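You operate a simulated robot arm through the tools that you are given. There is no shell and no other tool.

You run a simulated robot arm. Do the job below in one go: nothing can be reset, and whatever is moved stays where it is left.

## Task
Clamp the blue-band body in the vise and fit the drip cup.
Fine: the orange-band body goes in the rack's free slot.
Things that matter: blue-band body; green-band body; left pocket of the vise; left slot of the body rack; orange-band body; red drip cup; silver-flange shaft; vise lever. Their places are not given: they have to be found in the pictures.

It is judged by the outcome, as a careful person would: the job done as asked, and still so three seconds after it is handed in. It fails if anything else is knocked over, pushed out of place, dropped, spilled or broken.

## Robot
A 7-joint arm with a three-finger gripper, fixed in place. Base frame: the origin is at the foot of the arm, x ahead of it, y to its left, z up; the work surface is at about z = 0.938. Lengths are in m, angles in degrees, forces in N, time in s.
Its first joint turns from -166.0 to 166.0 degrees. Payload 2.69 kg.
The TCP is the grasp point between the finger pads, 0.03 m short of the fingertips. In the tool frame z runs along the fingers and y along their closing line. The gripper opens to 0.128 m. The gripper's body begins 0.117 m behind the TCP.
Orientation is that of the tool frame in the base frame, as a unit quaternion [w, x, y, z]. With the fingers straight down and closing along the base's y, the tool's x points along the base's -x, its y along +y and its z along -z.

## Interface
- The arm moves only by the tool drive_tool. Its argument "series" is a list that holds one entry, the list of rows, each a list of 7 numbers: the turn, a rotation vector about the tool's x, y, z in units of 60 degrees (1.0 is 60 degrees), then the shift along the tool's x, y, z in units of 150 mm (1.0 is 150 mm), then the closure, from 0 (fully open) to 1 (shut). In form: [[[wx, wy, wz, dx, dy, dz, gripper], ...]]. A call has 1 to 20 rows; each row is the pose to reach, as a shift and turn from the pose commanded when the call began, along the tool's axes at that moment. A call with a number of a shift or a turn outside -1 to 1 is refused whole. A row lasts 0.2 s, in which the tool goes at most 0.05 m and 8.6 degrees; a call with a longer step from one row to the next is refused whole, and so is a gripper value outside its range. Where a pose cannot be reached the arm comes as near as it can. A force on the tool above 40 N (or 10 N above the force at the start of the call, whichever is more), or a blocked arm, ends the call early, and 0.2 s more pass. Each finger halts on what it meets, pressing with about 30 N; the grip force reading is that of the motor and also rises with nothing between the fingers. The clock runs only during rows and for 0.2 s after the last one: add rows that repeat a pose to give the fingers time. It gives the time, the measured TCP pose, the force on the tool (base axes), the opening and the grip force at its end, in the units of the frame above (readings bear some noise), with the torque about the TCP (base axes, N m) and any sound that the robot's microphone picked up.
- Cameras (640 x 400 px; columns grow to the right, rows downward): "scene" is fixed at [0.0521, -0.4983, 1.8153]; the picture's right is [0.60, -0.80, 0.00], its down [-0.51, -0.39, -0.77] and it looks along [0.61, 0.47, -0.64] (base axes); focal length 327 px, centre (320, 200). "wrist" rides on the gripper at [0.058, 0.054, -0.131] in the tool frame; the picture's right is [-0.68, 0.74, 0.00], its down [-0.62, -0.57, -0.55] and it looks along [-0.40, -0.37, 0.84] (tool axes); focal length 234 px, centre (320, 200).
- grab_frame(camera): a new picture of that camera. The clock stands still meanwhile.
- raise_lower(by): slides the trunk up (or, below 0, down) by that many m; the arm rides with it, the base frame stays. It gives what a move gives, with no picture.
- pixel_to_xyz(camera, pixels): for up to 12 pixels [column, row] of the newest picture of that camera ("zoom" is the newest enlarged one), the place [x, y, z] in the base frame of the surface seen there, good to about 0.003 m. The clock stands still meanwhile.
- inspect(camera, box): a new picture of the part [left, top, right, bottom] of that camera's present view, enlarged. The clock stands still meanwhile.
- close_job(): hands the job in; it is judged then, once.

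Leave the gripper open and the arm clear of the work at the hand-in unless told otherwise.

The tools are called after "Call:" by a JSON object that holds its "op" and its "data". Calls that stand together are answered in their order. drive_tool: Moves the arm, as the interface text tells. Its arguments: {"type":"object","properties":{"series":{"type":"array"}},"required":["series"]} The other tools are called the same way: raise_lower (by) slides the trunk up or down; grab_frame (camera) takes a picture; pixel_to_xyz (camera, pixels) gives the place of the surface under pixels of a picture; inspect (camera, box) takes an enlarged picture of a part of a camera's view; close_job () hands the job in.

At the start:

```text
t: 0.0
eef_pos: [0.7287, -0.0476, 1.437]
tool_rot: [0.001, 0.0, 1.0, 0.0]
ft_force: [-0.2, 0.5, 0.2]
ft_torque: [0.01, 0.01, -0.02]
gripper_width: 0.1279
grip_force: 0.0
trunk travel left (down, up): [-0.15, 0.2]
```

scene: 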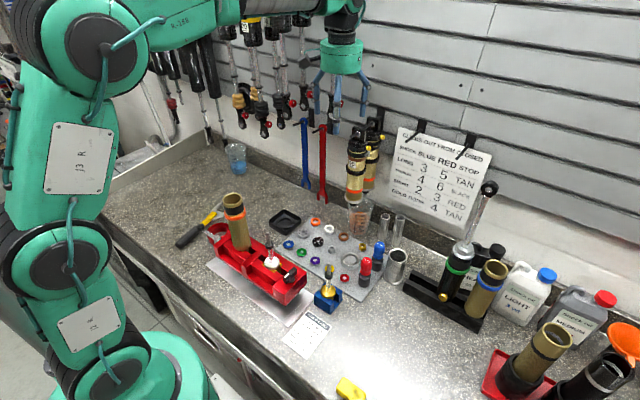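
wrist: 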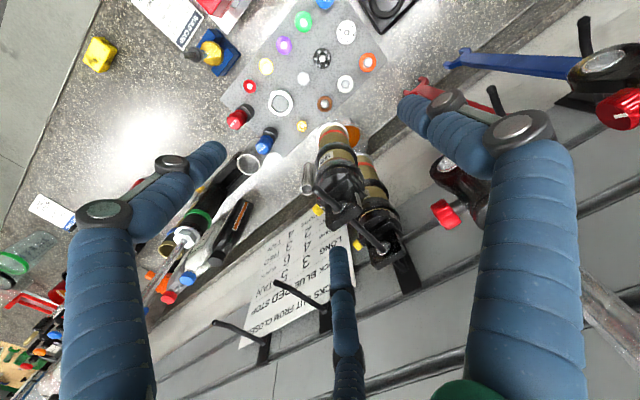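

I see a red vise around (260,260) with an orange-band body standing in it. A black rack around (450,295) holds the green-band and blue-band bodies. I'll enlarge these areas to see the details.

Call:
{"op": "inspect", "data": {"camera": "scene", "box": [170, 170, 350, 340]}}

Call:
{"op": "inspect", "data": {"camera": "scene", "box": [380, 170, 540, 340]}}

Call:
{"op": "inspect", "data": {"camera": "scene", "box": [460, 250, 640, 400]}}

Call:
{"op": "grab_frame", "data": {"camera": "scene"}}

```text
2.35 times, centred on (260, 255) of scene
```

zoom: 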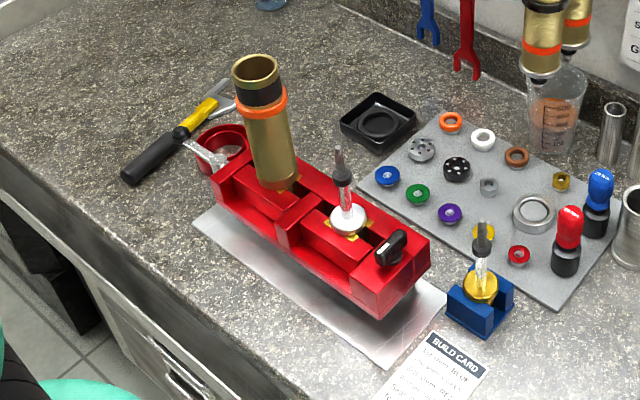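

```text
2.35 times, centred on (460, 255) of scene
```

zoom: 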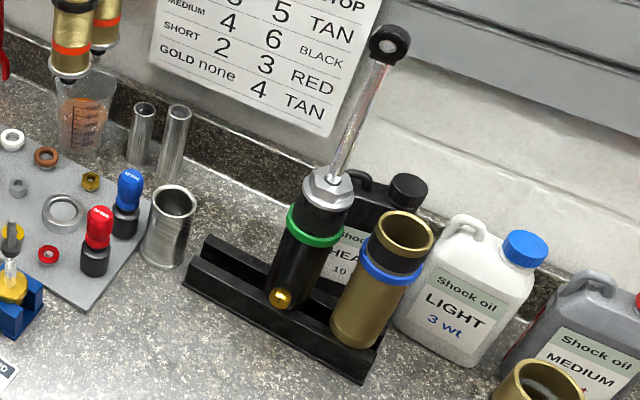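

```text
2.67 times, centred on (550, 325) of scene
```

zoom: 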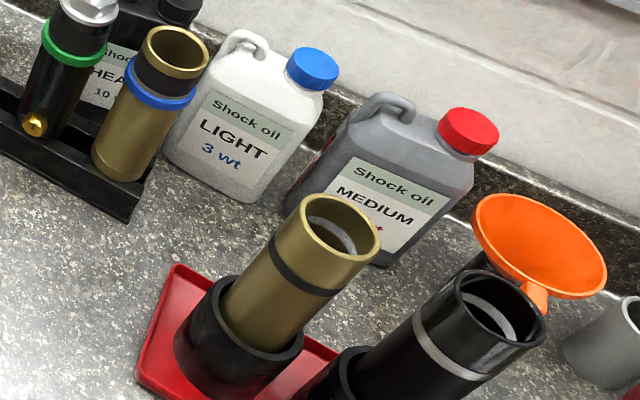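

```text
taken
```

scene: 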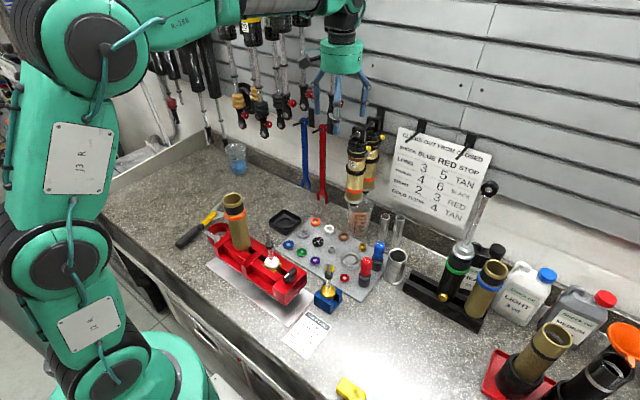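

The vise holds the orange-band body (left) and the silver-flange shaft (right), with a black lever at its right end. I'll zoom in tighter to tell the drip cup, the lever and the rack slots apart.

Call:
{"op": "inspect", "data": {"camera": "scene", "box": [195, 185, 255, 265]}}

Call:
{"op": "inspect", "data": {"camera": "scene", "box": [235, 225, 315, 315]}}

Call:
{"op": "inspect", "data": {"camera": "scene", "box": [395, 220, 515, 340]}}

```text
5.00 times, centred on (225, 225) of scene
```

zoom: 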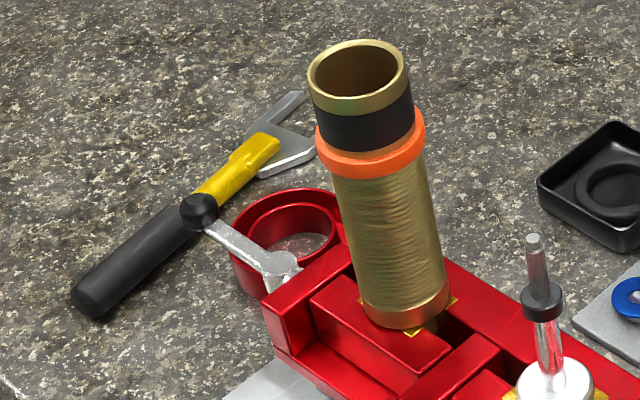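

```text
4.44 times, centred on (275, 270) of scene
```

zoom: 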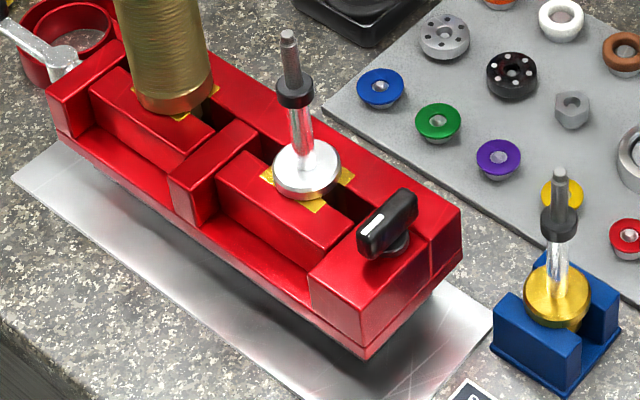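

```text
3.33 times, centred on (455, 280) of scene
```

zoom: 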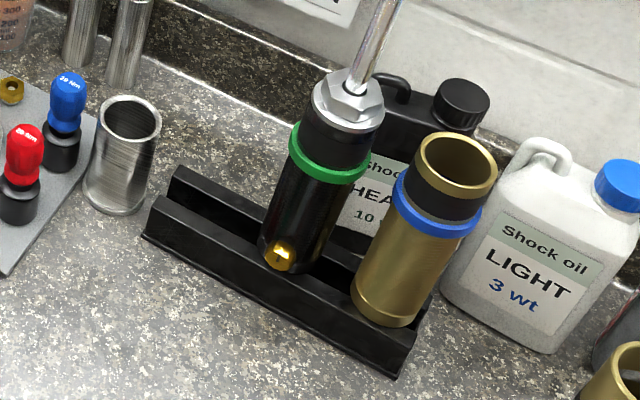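

The rack's left slot is empty, the green-band body is in the middle and the blue-band body is on the right. I'll measure the rack in the zoom: rack ends, the blue body's rim and base, and the green body. In the scene I'll measure the vise parts.

Call:
{"op": "pixel_to_xyz", "data": {"camera": "zoom", "pixels": [[420, 150], [492, 165], [458, 134], [455, 192], [430, 235], [385, 318], [150, 235], [178, 170], [395, 370], [160, 205], [265, 270], [200, 225]]}}

Call:
{"op": "pixel_to_xyz", "data": {"camera": "scene", "pixels": [[225, 197], [242, 199], [233, 193], [233, 206], [236, 213], [242, 240], [214, 227], [206, 231], [218, 238], [229, 231], [222, 228], [274, 261]]}}

```text
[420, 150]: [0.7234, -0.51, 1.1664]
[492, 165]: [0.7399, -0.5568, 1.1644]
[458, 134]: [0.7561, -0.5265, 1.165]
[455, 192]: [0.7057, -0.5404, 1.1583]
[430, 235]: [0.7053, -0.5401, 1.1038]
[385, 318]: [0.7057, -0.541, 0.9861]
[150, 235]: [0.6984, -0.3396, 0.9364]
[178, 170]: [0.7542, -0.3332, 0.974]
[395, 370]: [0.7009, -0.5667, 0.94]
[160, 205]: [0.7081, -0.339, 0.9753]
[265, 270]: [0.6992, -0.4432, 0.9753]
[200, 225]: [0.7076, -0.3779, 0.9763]
```

```text
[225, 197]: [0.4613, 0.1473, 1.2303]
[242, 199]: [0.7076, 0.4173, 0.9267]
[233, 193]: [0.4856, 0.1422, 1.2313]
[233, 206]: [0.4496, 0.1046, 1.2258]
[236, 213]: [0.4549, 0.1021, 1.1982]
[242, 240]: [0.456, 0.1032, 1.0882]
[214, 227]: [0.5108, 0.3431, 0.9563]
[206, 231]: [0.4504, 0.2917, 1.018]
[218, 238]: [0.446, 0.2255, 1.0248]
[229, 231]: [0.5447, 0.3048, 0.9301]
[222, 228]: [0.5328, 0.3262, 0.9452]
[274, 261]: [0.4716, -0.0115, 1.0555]
```

The blue body's axis is near (0.731, -0.534) with its rim at z≈1.165. The orange body is near (0.475, 0.12) with its rim at z≈1.23. Next I'll move the wrist camera back and left, staying high, to look closely at the vise's left end.

Call:
{"op": "drive_tool", "data": {"series": [[[0, 0, 0, 0.167, 0.167, 0.03, 0], [0, 0, 0, 0.333, 0.333, 0.06, 0], [0, 0, 0, 0.5, 0.5, 0.1, 0], [0, 0, 0, 0.667, 0.667, 0.13, 0], [0, 0, 0, 0.833, 0.833, 0.16, 0], [0, 0, 0, 1, 1, 0.2, 0]]]}}

Call:
{"op": "drive_tool", "data": {"series": [[[0, 0, 0, 0.167, 0.167, 0.03, 0], [0, 0, 0, 0.333, 0.333, 0.06, 0], [0, 0, 0, 0.5, 0.5, 0.1, 0], [0, 0, 0, 0.667, 0.667, 0.13, 0], [0, 0, 0, 0.833, 0.833, 0.16, 0], [0, 0, 0, 1, 1, 0.2, 0]]]}}

Call:
{"op": "grab_frame", "data": {"camera": "wrist"}}

```text
t: 1.4
eef_pos: [0.577, 0.104, 1.4059]
tool_rot: [0.001, 0.001, 1.0, 0.0]
ft_force: [0.7, 0.1, 0.8]
ft_torque: [0.04, -0.01, 0.0]
gripper_width: 0.1279
grip_force: 0.1
trunk travel left (down, up): [-0.15, 0.2]
```

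```text
t: 2.8
eef_pos: [0.4288, 0.2512, 1.3763]
tool_rot: [0.0, 0.0, 1.0, 0.0]
ft_force: [-0.3, -0.5, 0.1]
ft_torque: [0.04, 0.02, 0.01]
gripper_width: 0.1281
grip_force: 0.2
trunk travel left (down, up): [-0.15, 0.2]
```

```text
taken
```

wrist: 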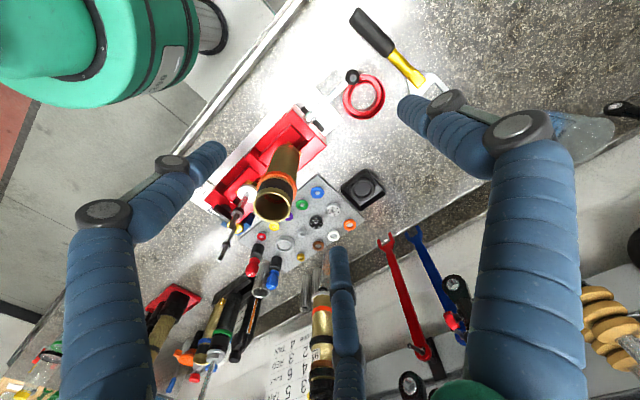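

The red ring sits to the left of the vise at (363,95), with the lever's ball near (352,77). I'll enlarge that and the vise.

Call:
{"op": "inspect", "data": {"camera": "wrist", "box": [190, 50, 400, 230]}}

Call:
{"op": "inspect", "data": {"camera": "wrist", "box": [290, 55, 400, 145]}}

```text
2.22 times, centred on (295, 140) of wrist
```

zoom: 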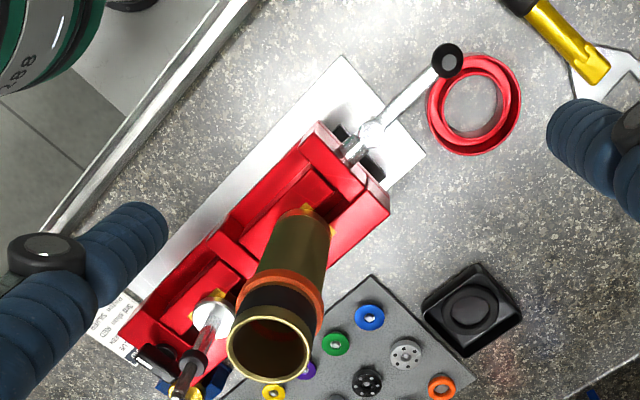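

```text
4.44 times, centred on (345, 100) of wrist
```

zoom: 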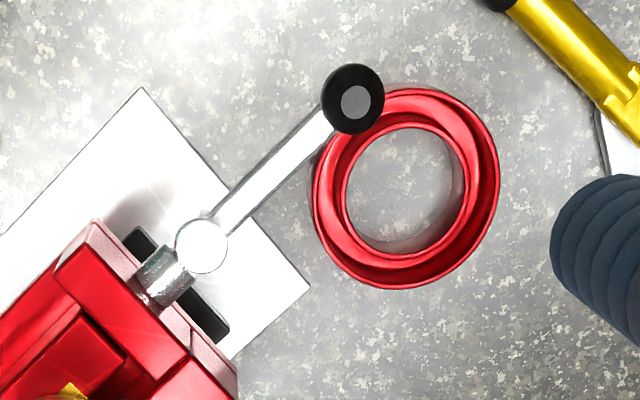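

The drip cup is an annular red trough on the bench, with a centre hole for the body. The lever is a silver hub on the vise's left end with a bar and a black ball. I'll measure points on the lever and cup in this zoom.

Call:
{"op": "pixel_to_xyz", "data": {"camera": "zoom", "pixels": [[353, 103], [335, 70], [380, 115], [325, 120], [270, 175], [200, 245], [160, 275], [105, 250], [150, 330], [140, 235], [210, 330], [185, 265]]}}

Call:
{"op": "pixel_to_xyz", "data": {"camera": "zoom", "pixels": [[420, 90], [498, 170], [375, 288], [316, 195], [420, 127], [465, 180], [400, 255], [346, 195], [480, 175], [485, 200], [405, 190], [340, 240]]}}

```text
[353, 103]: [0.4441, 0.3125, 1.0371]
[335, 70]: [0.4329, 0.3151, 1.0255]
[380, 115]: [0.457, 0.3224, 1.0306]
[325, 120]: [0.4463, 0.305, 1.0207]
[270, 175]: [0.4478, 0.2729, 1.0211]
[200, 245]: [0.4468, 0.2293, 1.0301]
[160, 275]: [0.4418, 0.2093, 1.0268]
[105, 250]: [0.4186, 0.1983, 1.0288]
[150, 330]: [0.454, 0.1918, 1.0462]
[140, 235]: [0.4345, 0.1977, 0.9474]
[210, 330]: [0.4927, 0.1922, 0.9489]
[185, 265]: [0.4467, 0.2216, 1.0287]
```

```text
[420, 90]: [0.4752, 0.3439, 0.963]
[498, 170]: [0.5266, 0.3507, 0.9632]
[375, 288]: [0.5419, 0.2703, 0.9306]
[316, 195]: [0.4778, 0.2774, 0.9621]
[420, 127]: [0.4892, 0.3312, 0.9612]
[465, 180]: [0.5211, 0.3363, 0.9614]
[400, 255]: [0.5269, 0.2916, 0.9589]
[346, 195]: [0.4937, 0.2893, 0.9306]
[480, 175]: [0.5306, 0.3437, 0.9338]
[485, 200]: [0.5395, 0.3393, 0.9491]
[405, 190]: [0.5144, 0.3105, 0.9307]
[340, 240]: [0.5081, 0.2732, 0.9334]
```

The lever lies along +y: hub near (0.446, 0.228), ball near (0.444, 0.313), z≈1.02. The cup is centred near (0.51, 0.312) with a rim diameter of about 0.09. I'll lower the wrist camera off to the left for a closer look at the lever, and check the jaws.

Call:
{"op": "drive_tool", "data": {"series": [[[0, 0, 0, 0.13, 0.13, 0.25, 0], [0, 0, 0, 0.27, 0.27, 0.5, 0], [0, 0, 0, 0.4, 0.4, 0.75, 0], [0, 0, 0, 0.53, 0.53, 1, 0]]]}}

Call:
{"op": "grab_frame", "data": {"camera": "wrist"}}

Call:
{"op": "inspect", "data": {"camera": "wrist", "box": [200, 20, 420, 180]}}

```text
t: 3.8
eef_pos: [0.3478, 0.3336, 1.2254]
tool_rot: [0.001, 0.001, 1.0, 0.0]
ft_force: [-0.3, 0.4, 0.2]
ft_torque: [0.01, 0.03, -0.01]
gripper_width: 0.1278
grip_force: 0.0
trunk travel left (down, up): [-0.15, 0.2]
```

```text
taken
```

wrist: 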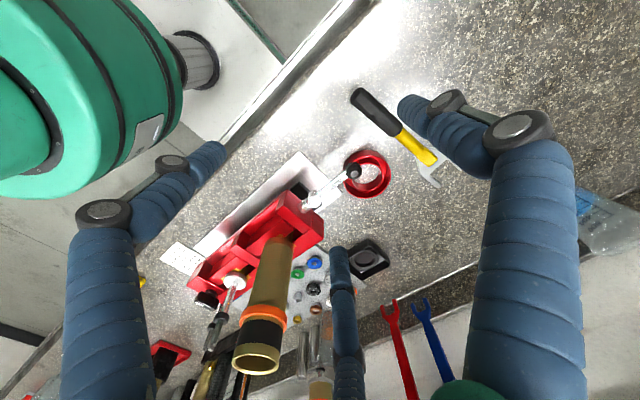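

```text
2.50 times, centred on (310, 100) of wrist
```

zoom: 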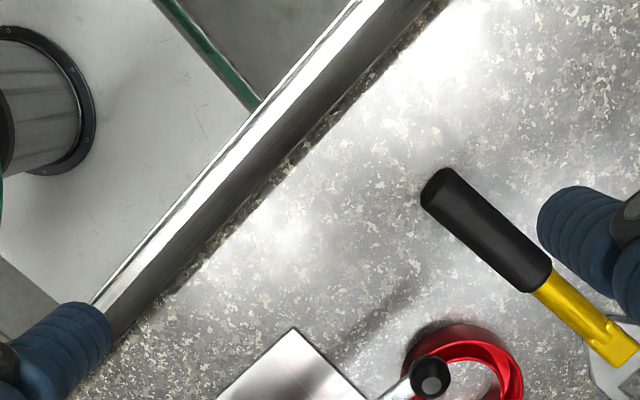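

I'll zoom on the lever and the left jaws, then on the right lever.

Call:
{"op": "inspect", "data": {"camera": "wrist", "box": [270, 140, 400, 240]}}

Call:
{"op": "inspect", "data": {"camera": "wrist", "box": [165, 180, 325, 310]}}

```text
4.00 times, centred on (335, 190) of wrist
```

zoom: 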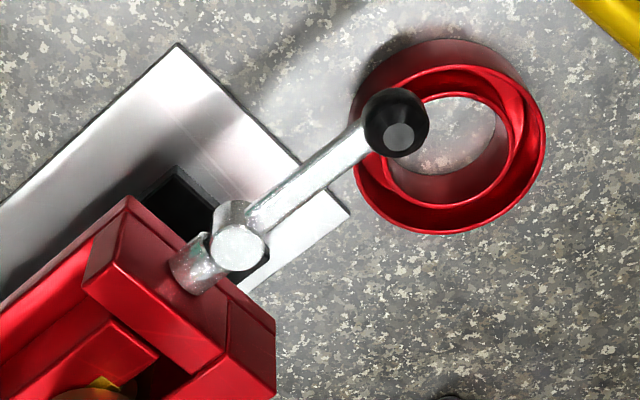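

```text
3.08 times, centred on (245, 245) of wrist
```

zoom: 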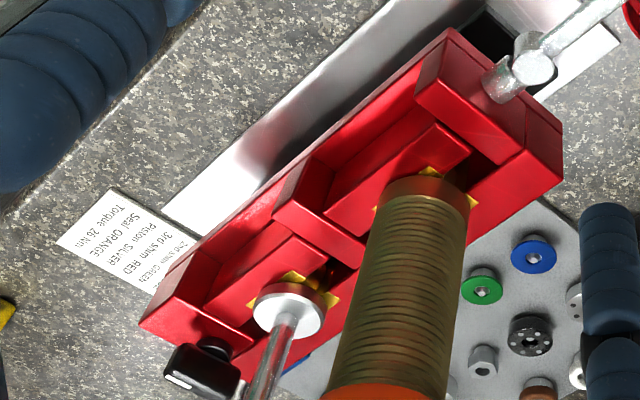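

Both pockets look alike, so both parts seem clamped. The left lever has a vertical hub, so it should swing in the horizontal plane. I'll turn the gripper 90° over the ball at (0.444, 0.313), with the fingers straddling it loosely along x, and stay high for now.

Call:
{"op": "drive_tool", "data": {"series": [[[0, 0, 0.125, -0.08, -0.02, 0.0, 0], [0, 0, 0.25, -0.16, -0.04, 0.0, 0.1], [0, 0, 0.375, -0.24, -0.06, 0.1, 0.2], [0, 0, 0.5, -0.32, -0.08, 0.2, 0.3], [0, 0, 0.625, -0.4, -0.1, 0.3, 0.4], [0, 0, 0.75, -0.48, -0.12, 0.35, 0.45], [0, 0, 0.875, -0.56, -0.14, 0.4, 0.5], [0, 0, 1, -0.647, -0.16, 0.5, 0.5]]]}}

Call:
{"op": "drive_tool", "data": {"series": [[[0, 0, 0.125, 0, 0, 0, 0.5], [0, 0, 0.25, 0, 0, 0, 0.5], [0, 0, 0.375, 0, 0, 0, 0.5], [0, 0, 0.5, 0, 0, 0, 0.5]]]}}

Call:
{"op": "grab_frame", "data": {"camera": "wrist"}}

Call:
{"op": "grab_frame", "data": {"camera": "scene"}}

```text
t: 5.6
eef_pos: [0.4473, 0.3091, 1.152]
tool_rot: [0.0, 0.501, 0.866, 0.0]
ft_force: [-0.2, 0.4, 0.2]
ft_torque: [-0.03, 0.0, 0.01]
gripper_width: 0.0643
grip_force: 0.1
trunk travel left (down, up): [-0.15, 0.2]
```

```text
t: 6.6
eef_pos: [0.4462, 0.3071, 1.1512]
tool_rot: [0.0, 0.708, 0.706, 0.0]
ft_force: [0.3, 0.3, -0.2]
ft_torque: [-0.01, -0.01, -0.03]
gripper_width: 0.064
grip_force: 0.1
trunk travel left (down, up): [-0.15, 0.2]
```

```text
taken
```

wrist: 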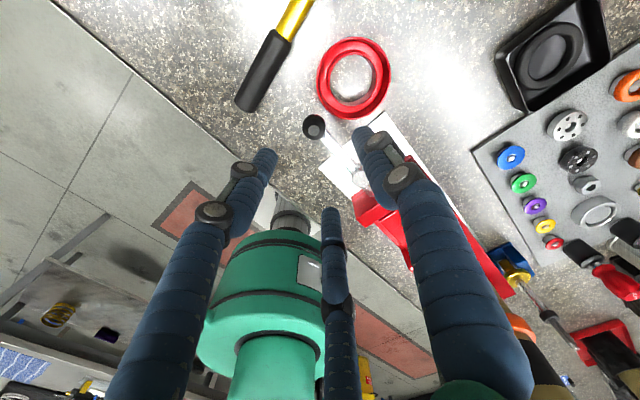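

```text
taken
```

scene: 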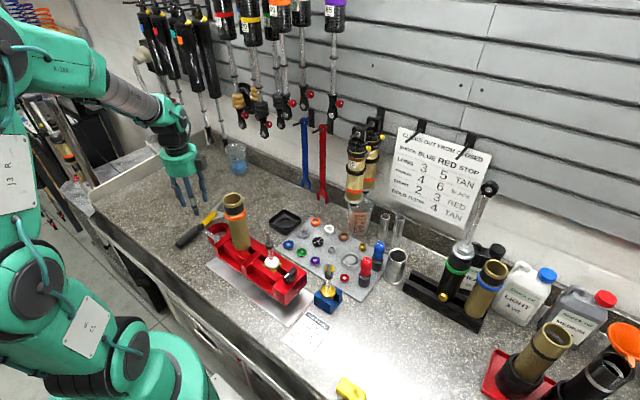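

The gripper is above the ball. A third blue piece is visible between the fingers, so I'll enlarge the gripper in the scene to see what it is before going down.

Call:
{"op": "inspect", "data": {"camera": "scene", "box": [140, 110, 250, 260]}}

Call:
{"op": "inspect", "data": {"camera": "wrist", "box": [220, 20, 440, 220]}}

```text
2.67 times, centred on (195, 185) of scene
```

zoom: 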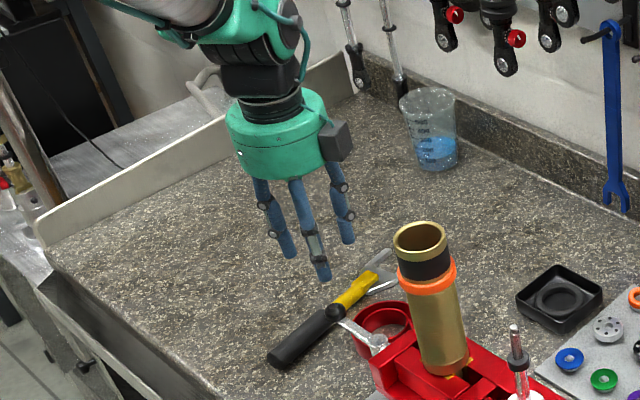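

```text
2.00 times, centred on (330, 120) of wrist
```

zoom: 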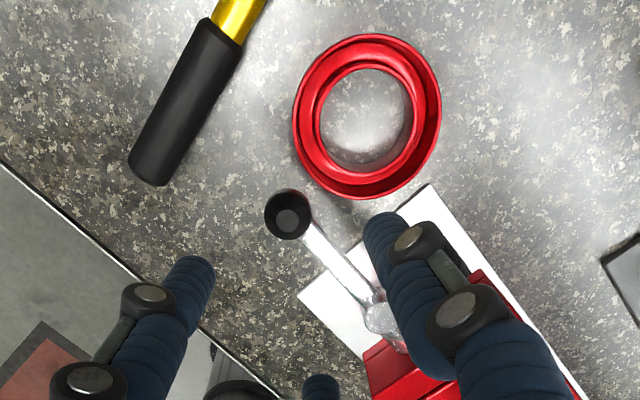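

The visible hand shows three finger-like pieces. I'll measure where each of them is in relation to the TCP at (0.446, 0.307, 1.151).

Call:
{"op": "pixel_to_xyz", "data": {"camera": "zoom", "pixels": [[195, 265], [150, 295], [135, 340], [385, 225], [410, 237], [455, 308], [322, 380], [322, 395], [288, 220], [365, 60], [300, 110], [435, 120]]}}

Call:
{"op": "grab_frame", "data": {"camera": "wrist"}}

Call:
{"op": "pixel_to_xyz", "data": {"camera": "wrist", "pixels": [[332, 212], [335, 235], [338, 270], [340, 300], [340, 330], [345, 380], [268, 155], [365, 130], [243, 170], [215, 212], [400, 178], [381, 140]]}}

```text
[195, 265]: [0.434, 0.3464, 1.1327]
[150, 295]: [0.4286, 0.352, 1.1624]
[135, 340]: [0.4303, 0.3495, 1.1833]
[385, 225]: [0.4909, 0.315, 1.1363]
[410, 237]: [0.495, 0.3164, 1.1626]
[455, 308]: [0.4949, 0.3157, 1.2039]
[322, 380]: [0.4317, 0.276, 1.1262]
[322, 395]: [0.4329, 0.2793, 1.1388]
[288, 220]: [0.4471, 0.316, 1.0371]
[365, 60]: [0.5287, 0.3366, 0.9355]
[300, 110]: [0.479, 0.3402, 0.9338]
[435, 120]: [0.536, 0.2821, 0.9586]
```

```text
taken
```

wrist: 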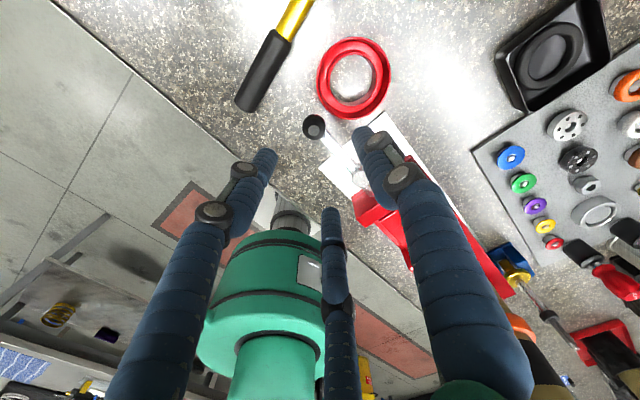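

```text
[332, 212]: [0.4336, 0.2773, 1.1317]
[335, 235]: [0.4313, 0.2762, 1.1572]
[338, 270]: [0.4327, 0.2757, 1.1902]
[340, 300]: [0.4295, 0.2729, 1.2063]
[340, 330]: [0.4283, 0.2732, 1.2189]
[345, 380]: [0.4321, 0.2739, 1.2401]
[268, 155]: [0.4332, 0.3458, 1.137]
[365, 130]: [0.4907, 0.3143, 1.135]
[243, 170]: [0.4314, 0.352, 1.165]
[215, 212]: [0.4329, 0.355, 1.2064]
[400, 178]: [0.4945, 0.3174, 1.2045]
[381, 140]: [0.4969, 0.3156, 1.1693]
```

The hand has three fingers evenly spaced around the TCP: one on tool +y, and two at -y/2 on either side in x. I'll plan clearances for all of them. The ball (radius about 0.015) fits inside the 0.064 opening, so I'll go down around it to TCP z≈1.02, which keeps the tips above the cup rim at 0.963.

Call:
{"op": "drive_tool", "data": {"series": [[[0, 0, 0, 0.04, 0, 0.15, 0.5], [0, 0, 0, 0.04, 0, 0.3, 0.5], [0, 0, 0, 0.04, 0, 0.45, 0.5], [0, 0, 0, 0.04, 0, 0.6, 0.5], [0, 0, 0, 0.04, 0, 0.75, 0.5], [0, 0, 0, 0.04, 0, 0.86, 0.5]]]}}

Call:
{"op": "grab_frame", "data": {"camera": "wrist"}}

Call:
{"op": "inspect", "data": {"camera": "scene", "box": [160, 150, 280, 280]}}

```text
t: 8.0
eef_pos: [0.4451, 0.3156, 1.0232]
tool_rot: [0.0, 0.707, 0.707, 0.0]
ft_force: [-0.7, 0.5, -0.7]
ft_torque: [0.03, -0.01, -0.04]
gripper_width: 0.0641
grip_force: 0.0
trunk travel left (down, up): [-0.15, 0.2]
```

```text
taken
```

wrist: 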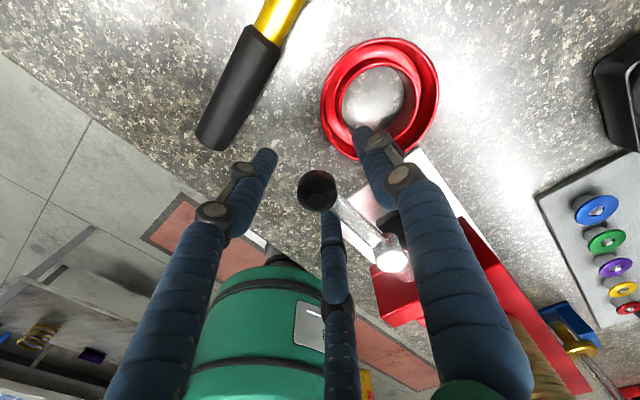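

```text
3.08 times, centred on (220, 215) of scene
```

zoom: 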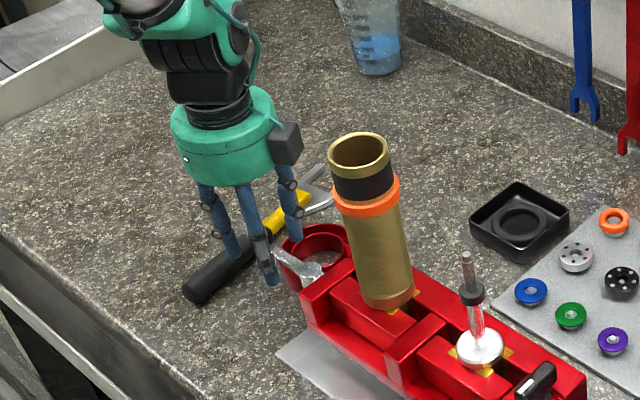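

The ball at (317,190) is inside the fingers. I'll test gently by moving the tool toward +x (tool +y) by 35 mm and watching the force and the lever.

Call:
{"op": "drive_tool", "data": {"series": [[[0, 0, 0, 0, 0.04, 0, 0.5], [0, 0, 0, 0, 0.08, 0, 0.5], [0, 0, 0, 0, 0.12, 0, 0.5], [0, 0, 0, 0, 0.16, 0, 0.5], [0, 0, 0, 0, 0.2, 0, 0.5], [0, 0, 0, 0, 0.233, 0, 0.5]]]}}

Call:
{"op": "grab_frame", "data": {"camera": "wrist"}}

```text
t: 8.6
eef_pos: [0.4512, 0.314, 1.0204]
tool_rot: [-0.002, 0.708, 0.706, -0.005]
ft_force: [-10.5, -0.7, -2.7]
ft_torque: [0.22, -0.04, -0.38]
gripper_width: 0.0672
grip_force: 2.0
trunk travel left (down, up): [-0.15, 0.2]
stopped in row 3: the force on the tool passed its limit at 49 N (the readings are from after the stop); the commanded pose is now the measured one
```

```text
taken
```

wrist: 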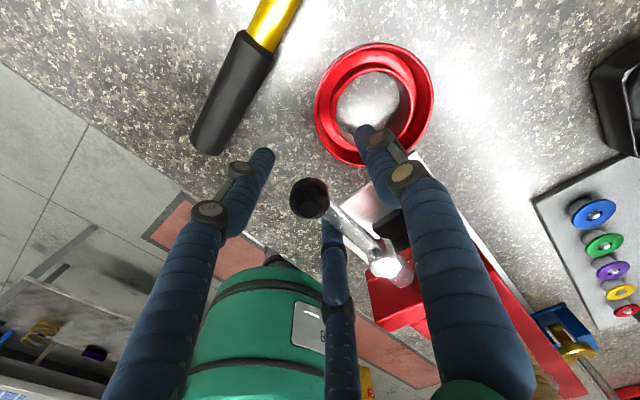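

The lever is solid toward +x; it stopped at 49 N with no swing. I'll back off and try the other way, toward -x.

Call:
{"op": "drive_tool", "data": {"series": [[[0, 0, 0, 0, -0.05, 0, 0.5], [0, 0, 0, 0, -0.1, 0, 0.5], [0, 0, 0, 0, -0.15, 0, 0.5], [0, 0, 0, 0, -0.18, 0, 0.5], [0, 0, 0, 0, -0.21, 0, 0.5], [0, 0, 0, 0, -0.24, 0, 0.5], [0, 0, 0, 0, -0.27, 0, 0.5], [0, 0, 0, 0, -0.3, 0, 0.5], [0, 0, 0, 0, -0.33, 0, 0.5]]]}}

Call:
{"op": "grab_frame", "data": {"camera": "wrist"}}

```text
t: 10.6
eef_pos: [0.4043, 0.3151, 1.021]
tool_rot: [-0.003, 0.708, 0.706, -0.004]
ft_force: [0.0, 0.4, -0.3]
ft_torque: [-0.01, 0.01, 0.02]
gripper_width: 0.0643
grip_force: 0.1
trunk travel left (down, up): [-0.15, 0.2]
```

```text
taken
```

wrist: 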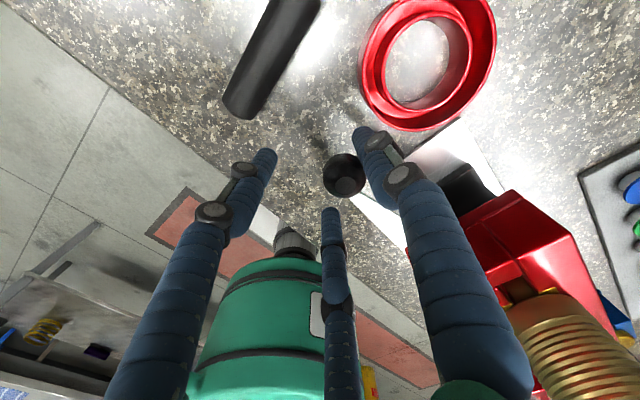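

The lever swings freely toward -x; the ball is now at (343,178) in the wrist view, about 17° round. I'll carry on along the arc about the hub, turning the gripper with it.

Call:
{"op": "drive_tool", "data": {"series": [[[0, 0, -0.133, -0.07, -0.059, 0, 0.5], [0, 0, -0.267, -0.124, -0.125, 0, 0.5], [0, 0, -0.405, -0.189, -0.183, 0, 0.5], [0, 0, -0.545, -0.259, -0.233, 0, 0.5], [0, 0, -0.683, -0.336, -0.271, 0, 0.5], [0, 0, -0.82, -0.418, -0.297, 0, 0.5]]]}}

Call:
{"op": "grab_frame", "data": {"camera": "wrist"}}

Call:
{"op": "inspect", "data": {"camera": "scene", "box": [160, 150, 320, 310]}}

```text
t: 12.0
eef_pos: [0.3588, 0.2528, 1.0206]
tool_rot: [-0.003, 0.35, 0.937, -0.003]
ft_force: [0.0, 0.6, 0.0]
ft_torque: [0.03, 0.03, -0.02]
gripper_width: 0.064
grip_force: 0.0
trunk travel left (down, up): [-0.15, 0.2]
```

```text
taken
```

wrist: 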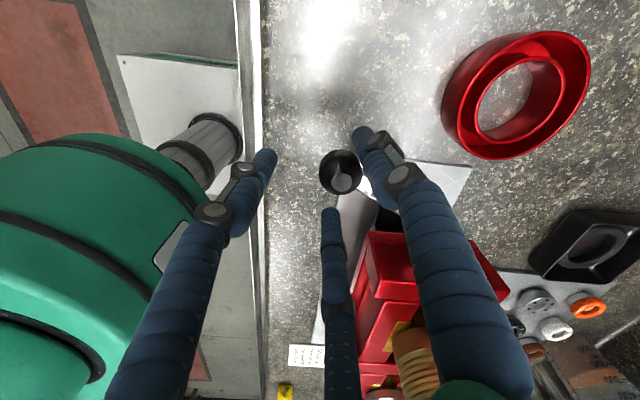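

```text
2.50 times, centred on (240, 230) of scene
```

zoom: 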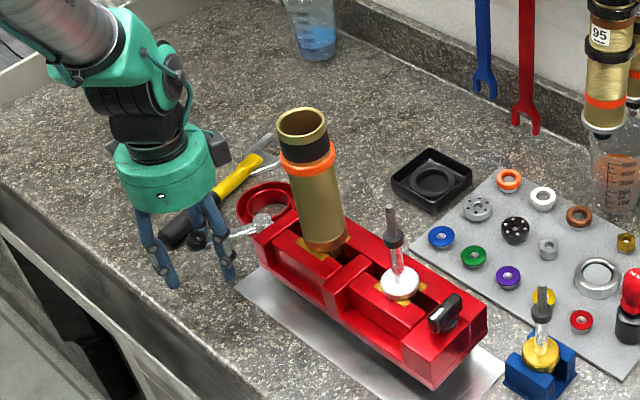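

The ball at (340,172) is following, and the gold jaw insert now shows more, so the jaw is opening. I'll continue toward 90° and a bit past to find the end stop.

Call:
{"op": "drive_tool", "data": {"series": [[[0, 0, -0.133, -0.041, -0.075, 0, 0.5], [0, 0, -0.267, -0.093, -0.141, 0, 0.5], [0, 0, -0.4, -0.155, -0.201, 0, 0.5], [0, 0, -0.533, -0.225, -0.251, 0, 0.5]]]}}

Call:
{"op": "grab_frame", "data": {"camera": "wrist"}}

Call:
{"op": "inspect", "data": {"camera": "scene", "box": [160, 150, 320, 310]}}

```text
t: 13.0
eef_pos: [0.3607, 0.2046, 1.0217]
tool_rot: [-0.002, 0.077, 0.997, 0.0]
ft_force: [6.2, 20.5, -7.3]
ft_torque: [-0.3, 0.1, -0.17]
gripper_width: 0.0761
grip_force: 8.7
trunk travel left (down, up): [-0.15, 0.2]
```

```text
taken
```

wrist: 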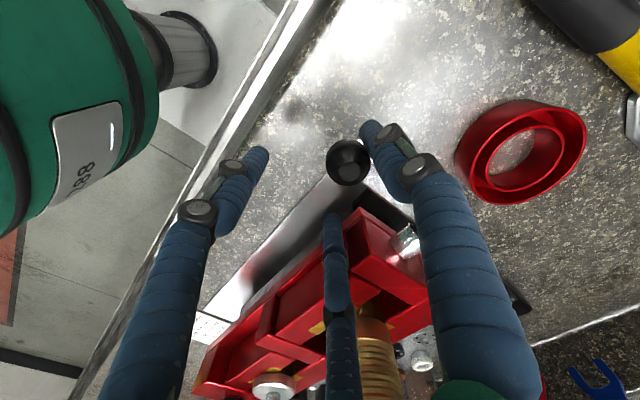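

```text
2.50 times, centred on (240, 230) of scene
```

zoom: 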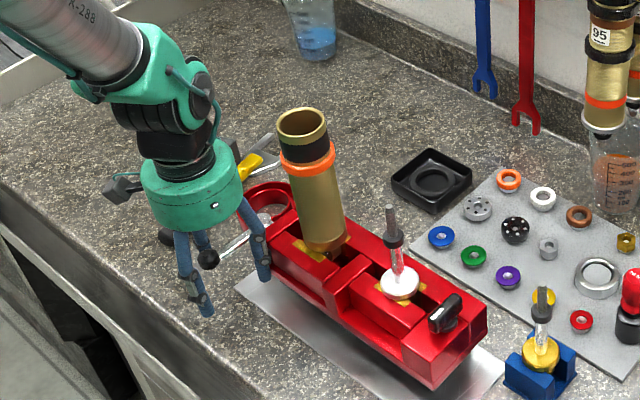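

The lever hit its end stop at about 90° (20 N on the tool), and the left jaw has visibly opened. I'll back off 15 mm so the ball sits centred between the fingers, then lift straight up.

Call:
{"op": "drive_tool", "data": {"series": [[[0, 0, 0, 0, 0.05, 0, 0.5], [0, 0, 0, 0, 0.1, 0, 0.45], [0, 0, 0, 0, 0.11, -0.1, 0.4], [0, 0, 0, 0, 0.11, -0.3, 0.3], [0, 0, 0, 0, 0.11, -0.6, 0.2], [0, 0, 0, 0, 0.11, -0.9, 0], [0, 0, 0, 0, 0.11, -1, 0]]]}}

Call:
{"op": "drive_tool", "data": {"series": [[[0, 0, 0, 0, 0, -0.3, 0], [0, 0, 0, 0, 0, -0.6, 0], [0, 0, 0, 0, 0, -0.9, 0], [0, 0, 0, 0, 0, -1, 0]]]}}

Call:
{"op": "grab_frame", "data": {"camera": "wrist"}}

Call:
{"op": "grab_frame", "data": {"camera": "scene"}}

```text
t: 14.6
eef_pos: [0.3642, 0.2179, 1.17]
tool_rot: [-0.003, 0.078, 0.997, -0.001]
ft_force: [0.0, 0.7, -1.0]
ft_torque: [-0.01, -0.01, -0.01]
gripper_width: 0.1281
grip_force: 0.0
trunk travel left (down, up): [-0.15, 0.2]
```

```text
t: 15.6
eef_pos: [0.3636, 0.219, 1.3207]
tool_rot: [-0.004, 0.078, 0.997, -0.001]
ft_force: [0.2, 0.4, 0.6]
ft_torque: [0.0, -0.01, -0.01]
gripper_width: 0.1279
grip_force: 0.0
trunk travel left (down, up): [-0.15, 0.2]
```

```text
taken
```

wrist: 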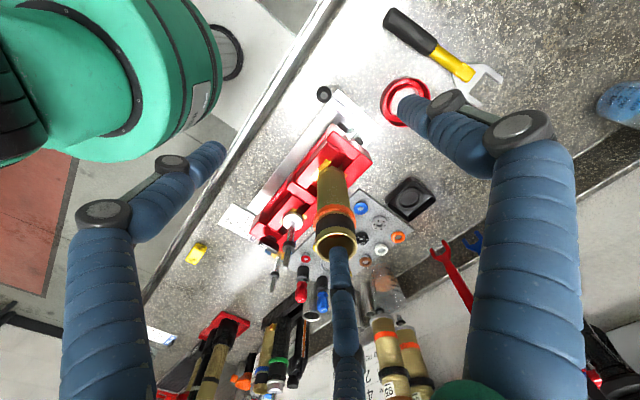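

```text
taken
```

scene: 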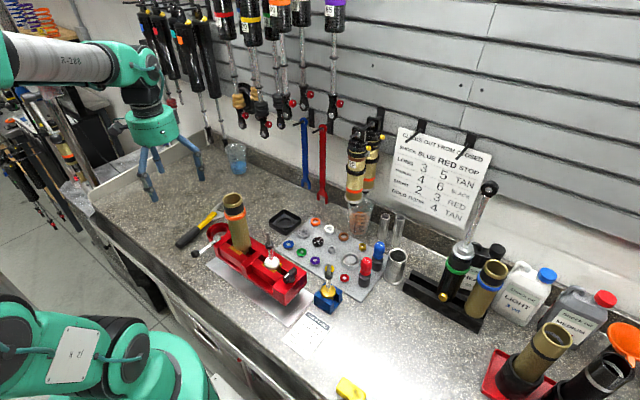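

The lever is now swung toward the base, with its ball at scene (195,253). Next I'll locate the orange body's axis exactly from its rim, at wrist (335,243).

Call:
{"op": "inspect", "data": {"camera": "wrist", "box": [280, 130, 400, 270]}}

Call:
{"op": "inspect", "data": {"camera": "scene", "box": [185, 180, 285, 290]}}

```text
2.86 times, centred on (340, 200) of wrist
```

zoom: 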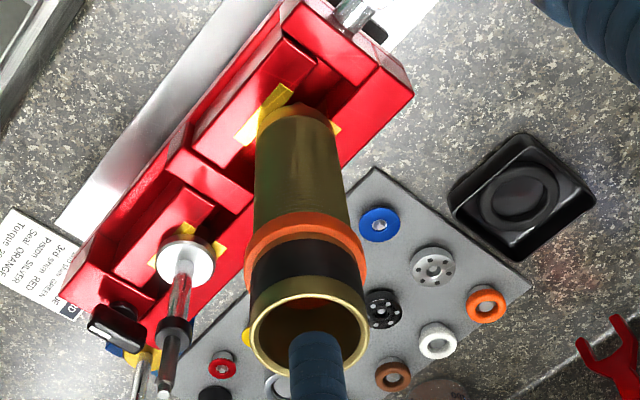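

```text
3.64 times, centred on (235, 235) of scene
```

zoom: 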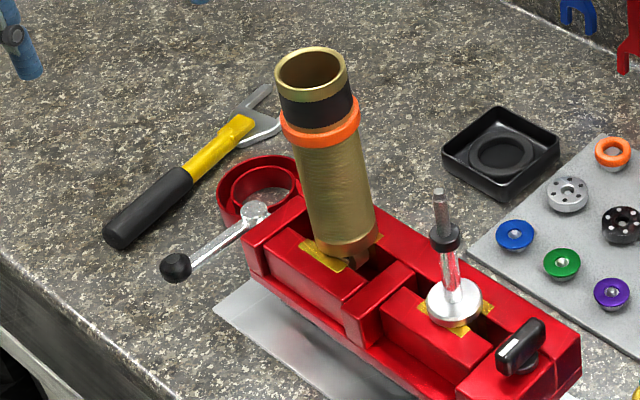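

I'll measure the orange body's rim, band and side in this scene zoom, then again from the wrist view.

Call:
{"op": "pixel_to_xyz", "data": {"camera": "zoom", "pixels": [[280, 72], [344, 66], [310, 50], [318, 98], [285, 130], [355, 125], [322, 160], [338, 200], [347, 255], [352, 250], [320, 255], [330, 180]]}}

Call:
{"op": "inspect", "data": {"camera": "wrist", "box": [290, 150, 380, 270]}}

```text
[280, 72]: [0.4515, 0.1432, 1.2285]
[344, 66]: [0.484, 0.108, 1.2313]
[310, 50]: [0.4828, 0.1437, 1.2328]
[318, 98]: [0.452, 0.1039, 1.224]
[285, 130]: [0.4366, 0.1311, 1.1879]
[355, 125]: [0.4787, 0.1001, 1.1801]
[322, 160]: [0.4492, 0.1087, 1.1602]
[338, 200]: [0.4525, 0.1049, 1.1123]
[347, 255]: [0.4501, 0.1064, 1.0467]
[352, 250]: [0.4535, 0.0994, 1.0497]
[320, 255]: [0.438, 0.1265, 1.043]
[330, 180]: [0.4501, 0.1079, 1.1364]
```

```text
3.33 times, centred on (335, 210) of wrist
```

zoom: 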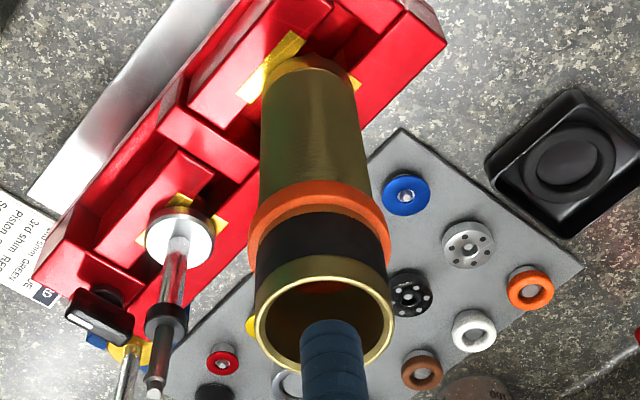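

Call:
{"op": "pixel_to_xyz", "data": {"camera": "zoom", "pixels": [[258, 315], [390, 315], [325, 278], [290, 360], [380, 350], [265, 250], [385, 225], [300, 130], [360, 140], [270, 150], [315, 170], [250, 265]]}}

```text
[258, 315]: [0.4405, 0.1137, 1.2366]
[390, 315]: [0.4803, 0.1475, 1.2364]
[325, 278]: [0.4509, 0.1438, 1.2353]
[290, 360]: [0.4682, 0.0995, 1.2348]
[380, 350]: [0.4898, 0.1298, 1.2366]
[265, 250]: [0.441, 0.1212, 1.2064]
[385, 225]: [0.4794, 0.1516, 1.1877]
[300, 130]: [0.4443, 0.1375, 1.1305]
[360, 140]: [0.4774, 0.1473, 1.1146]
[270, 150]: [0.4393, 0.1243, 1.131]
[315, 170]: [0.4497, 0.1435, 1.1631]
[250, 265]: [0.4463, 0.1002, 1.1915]
```

The orange body stands upright with its axis at about (0.466, 0.124). The band is at z≈1.16–1.19 and the rim at 1.236. Next I'll measure the rack slots, the green body with its tall shaft, the bottles behind, and the hand's own size.

Call:
{"op": "inspect", "data": {"camera": "scene", "box": [400, 170, 540, 340]}}

Call:
{"op": "pixel_to_xyz", "data": {"camera": "zoom", "pixels": [[373, 40], [390, 48], [345, 160], [315, 170], [312, 195], [365, 165], [330, 185], [310, 225], [470, 230], [555, 235], [420, 230], [380, 170]]}}

```text
2.35 times, centred on (470, 255) of scene
```

zoom: 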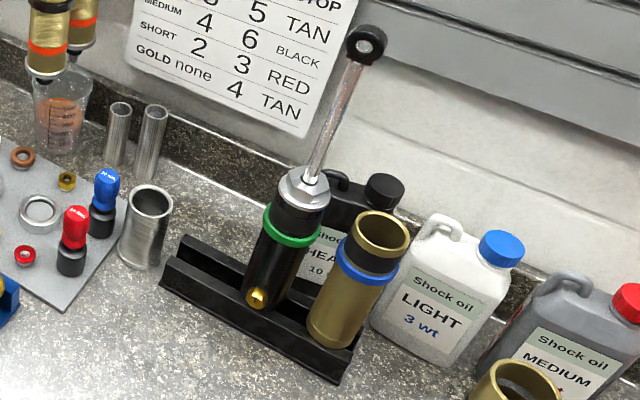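

```text
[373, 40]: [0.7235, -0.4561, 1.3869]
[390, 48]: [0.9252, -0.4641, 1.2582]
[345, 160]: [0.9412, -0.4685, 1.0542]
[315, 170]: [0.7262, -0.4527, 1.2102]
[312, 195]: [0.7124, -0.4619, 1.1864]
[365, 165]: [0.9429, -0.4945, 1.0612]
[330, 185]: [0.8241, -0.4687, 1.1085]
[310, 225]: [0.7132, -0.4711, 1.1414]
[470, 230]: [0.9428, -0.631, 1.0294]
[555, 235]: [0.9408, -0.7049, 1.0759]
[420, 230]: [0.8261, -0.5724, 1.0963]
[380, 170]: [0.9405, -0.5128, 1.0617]
```

The green body's axis is near (0.729, -0.453), with its shaft rising to z≈1.40, so the slots are about 0.081 apart and the left slot is near (0.731, -0.372). I need the hand's radius to judge clearance from that shaft, so I'll measure points on the hand.

Call:
{"op": "grab_frame", "data": {"camera": "scene"}}

Call:
{"op": "pixel_to_xyz", "data": {"camera": "scene", "pixels": [[133, 128], [175, 122], [153, 135], [152, 115], [138, 140], [150, 145], [165, 143], [125, 132], [150, 95], [165, 90], [135, 75], [155, 60]]}}

Call:
{"op": "inspect", "data": {"camera": "scene", "box": [60, 20, 240, 220]}}

```text
taken
```

scene: 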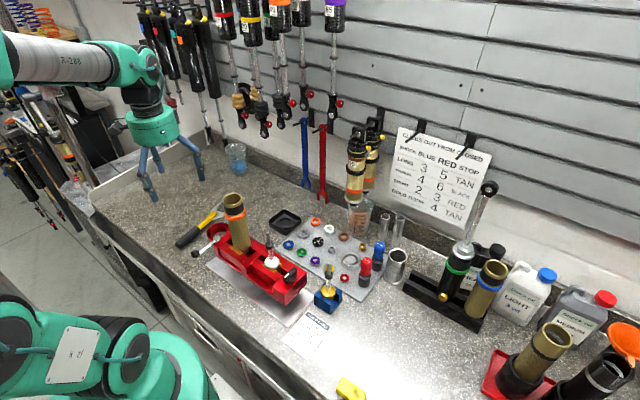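

```text
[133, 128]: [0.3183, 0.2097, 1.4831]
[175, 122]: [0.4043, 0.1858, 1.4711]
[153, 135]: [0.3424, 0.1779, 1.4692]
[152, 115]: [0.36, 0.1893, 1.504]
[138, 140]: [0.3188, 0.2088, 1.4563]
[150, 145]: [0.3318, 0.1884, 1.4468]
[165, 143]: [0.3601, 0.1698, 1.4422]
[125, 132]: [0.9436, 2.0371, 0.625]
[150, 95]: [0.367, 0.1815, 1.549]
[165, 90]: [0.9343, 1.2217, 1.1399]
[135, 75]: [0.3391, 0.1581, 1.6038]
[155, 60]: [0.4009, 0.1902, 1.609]
```

```text
2.00 times, centred on (150, 120) of scene
```

zoom: 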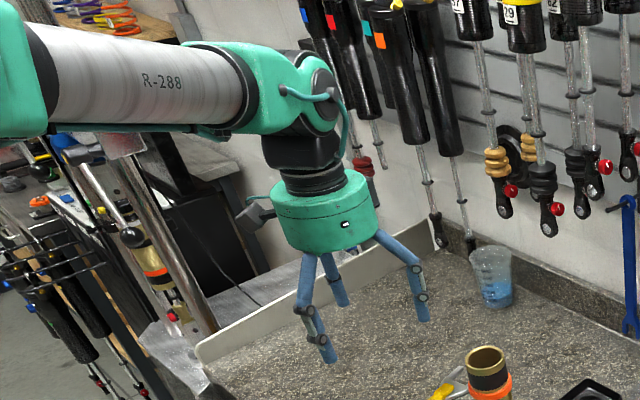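

The palm radius is about 0.05 and its underside is at TCP+0.12. The wrist joint above it is wider, so I'll measure that as well; it may come near the top of the green body's shaft.

Call:
{"op": "pixel_to_xyz", "data": {"camera": "zoom", "pixels": [[266, 160], [335, 160], [300, 165], [335, 130], [325, 95], [338, 105], [290, 120], [250, 120], [310, 75], [350, 110], [300, 190], [262, 140]]}}

Call:
{"op": "inspect", "data": {"camera": "scene", "box": [450, 170, 510, 280]}}

```text
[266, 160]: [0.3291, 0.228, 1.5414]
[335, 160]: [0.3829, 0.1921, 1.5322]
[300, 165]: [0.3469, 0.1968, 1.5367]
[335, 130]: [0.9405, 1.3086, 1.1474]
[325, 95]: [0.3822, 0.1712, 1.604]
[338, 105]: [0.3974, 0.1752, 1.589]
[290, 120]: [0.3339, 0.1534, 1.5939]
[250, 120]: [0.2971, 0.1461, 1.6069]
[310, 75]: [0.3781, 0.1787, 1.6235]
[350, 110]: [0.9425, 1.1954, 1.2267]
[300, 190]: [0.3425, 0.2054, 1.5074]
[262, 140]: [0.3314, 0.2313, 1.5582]
```

```text
3.64 times, centred on (480, 225) of scene
```

zoom: 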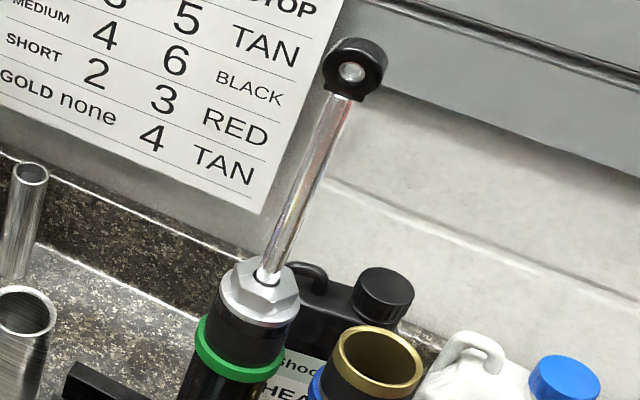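

Call:
{"op": "pixel_to_xyz", "data": {"camera": "zoom", "pixels": [[352, 42], [335, 60], [372, 80], [350, 72], [345, 88], [330, 110], [268, 275], [245, 300], [240, 340], [230, 365], [355, 385], [350, 352]]}}

Call:
{"op": "inspect", "data": {"camera": "scene", "box": [455, 245, 525, 335]}}

```text
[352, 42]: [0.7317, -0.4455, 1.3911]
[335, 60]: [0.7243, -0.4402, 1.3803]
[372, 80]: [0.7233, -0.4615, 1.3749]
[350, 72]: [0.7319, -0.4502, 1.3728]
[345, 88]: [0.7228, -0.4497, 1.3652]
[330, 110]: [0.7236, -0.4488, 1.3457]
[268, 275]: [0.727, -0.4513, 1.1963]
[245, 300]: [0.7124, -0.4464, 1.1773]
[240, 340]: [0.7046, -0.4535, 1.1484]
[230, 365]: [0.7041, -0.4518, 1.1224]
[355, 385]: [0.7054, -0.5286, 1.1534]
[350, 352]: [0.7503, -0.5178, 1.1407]
```

```text
4.44 times, centred on (490, 290) of scene
```

zoom: 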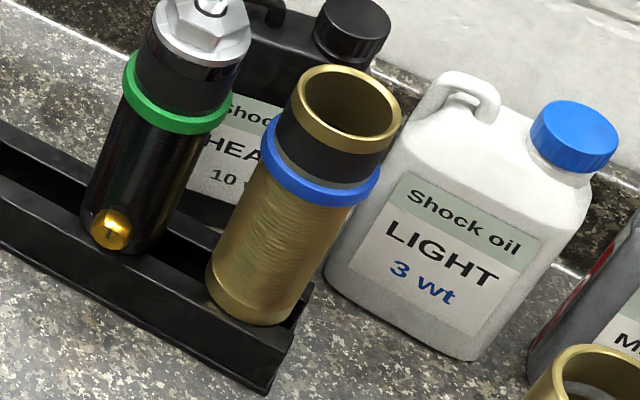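

The eyelet top is at z≈1.392, so the TCP should stay at z≥1.14 over the rack. I'll measure the blue body's profile: rim, black section and band.

Call:
{"op": "pixel_to_xyz", "data": {"camera": "zoom", "pixels": [[340, 142], [335, 155], [328, 178], [326, 186], [324, 195], [322, 203], [318, 212], [300, 260], [265, 318], [300, 70], [400, 110], [350, 66]]}}

Call:
{"op": "pixel_to_xyz", "data": {"camera": "zoom", "pixels": [[297, 95], [325, 138], [375, 150], [398, 125], [380, 80], [265, 160], [375, 180], [210, 290], [300, 300], [240, 365], [282, 340], [20, 190]]}}

```text
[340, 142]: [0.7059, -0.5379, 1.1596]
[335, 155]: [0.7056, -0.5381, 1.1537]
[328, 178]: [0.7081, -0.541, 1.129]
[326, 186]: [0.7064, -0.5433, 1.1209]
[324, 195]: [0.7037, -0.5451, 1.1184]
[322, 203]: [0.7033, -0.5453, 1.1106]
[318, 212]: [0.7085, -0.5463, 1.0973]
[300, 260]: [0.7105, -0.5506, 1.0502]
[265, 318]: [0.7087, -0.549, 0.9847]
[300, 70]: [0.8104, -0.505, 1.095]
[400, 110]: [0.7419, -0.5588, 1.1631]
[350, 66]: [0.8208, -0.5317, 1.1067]
```

```text
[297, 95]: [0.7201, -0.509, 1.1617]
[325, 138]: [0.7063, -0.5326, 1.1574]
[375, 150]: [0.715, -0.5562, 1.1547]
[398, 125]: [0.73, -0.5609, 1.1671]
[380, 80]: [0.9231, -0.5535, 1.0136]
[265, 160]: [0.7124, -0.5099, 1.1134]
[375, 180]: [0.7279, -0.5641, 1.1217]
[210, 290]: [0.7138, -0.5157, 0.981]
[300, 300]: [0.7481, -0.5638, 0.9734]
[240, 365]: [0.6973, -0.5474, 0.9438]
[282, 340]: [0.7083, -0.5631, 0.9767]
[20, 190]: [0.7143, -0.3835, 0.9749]
```

The blue body's band is at z≈1.105–1.121 and its rim at 1.165, leaving about 44 mm of straight tube above the band. I'll grip both bodies there, with the fingertips just above the band. That also keeps the wrist above the eyelet. First I'll check obstacles on the way: silver cup, tubes, shocks hanging on the wall, and the screwdriver bits.

Call:
{"op": "pixel_to_xyz", "data": {"camera": "scene", "pixels": [[397, 252], [390, 256], [405, 258], [356, 140], [355, 185], [368, 160], [375, 130], [400, 220], [384, 218], [379, 243], [328, 268], [272, 243]]}}

Call:
{"op": "pixel_to_xyz", "data": {"camera": "scene", "pixels": [[360, 200], [365, 250], [358, 230], [420, 125], [430, 215], [492, 188], [498, 250], [550, 272]]}}

```text
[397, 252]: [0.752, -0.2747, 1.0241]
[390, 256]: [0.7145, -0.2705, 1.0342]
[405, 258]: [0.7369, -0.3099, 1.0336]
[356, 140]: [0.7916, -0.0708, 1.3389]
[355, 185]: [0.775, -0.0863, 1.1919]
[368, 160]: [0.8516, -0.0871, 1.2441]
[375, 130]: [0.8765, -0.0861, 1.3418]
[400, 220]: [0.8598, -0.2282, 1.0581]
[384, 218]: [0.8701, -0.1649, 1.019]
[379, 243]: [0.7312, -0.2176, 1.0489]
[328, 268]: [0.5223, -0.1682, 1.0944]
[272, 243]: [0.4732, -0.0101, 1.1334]
```

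```text
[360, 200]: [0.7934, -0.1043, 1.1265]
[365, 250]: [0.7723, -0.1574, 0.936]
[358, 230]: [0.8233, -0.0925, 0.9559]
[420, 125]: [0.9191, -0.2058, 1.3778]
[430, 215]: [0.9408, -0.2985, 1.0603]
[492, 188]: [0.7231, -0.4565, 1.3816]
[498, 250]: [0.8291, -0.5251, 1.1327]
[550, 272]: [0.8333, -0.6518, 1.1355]
```

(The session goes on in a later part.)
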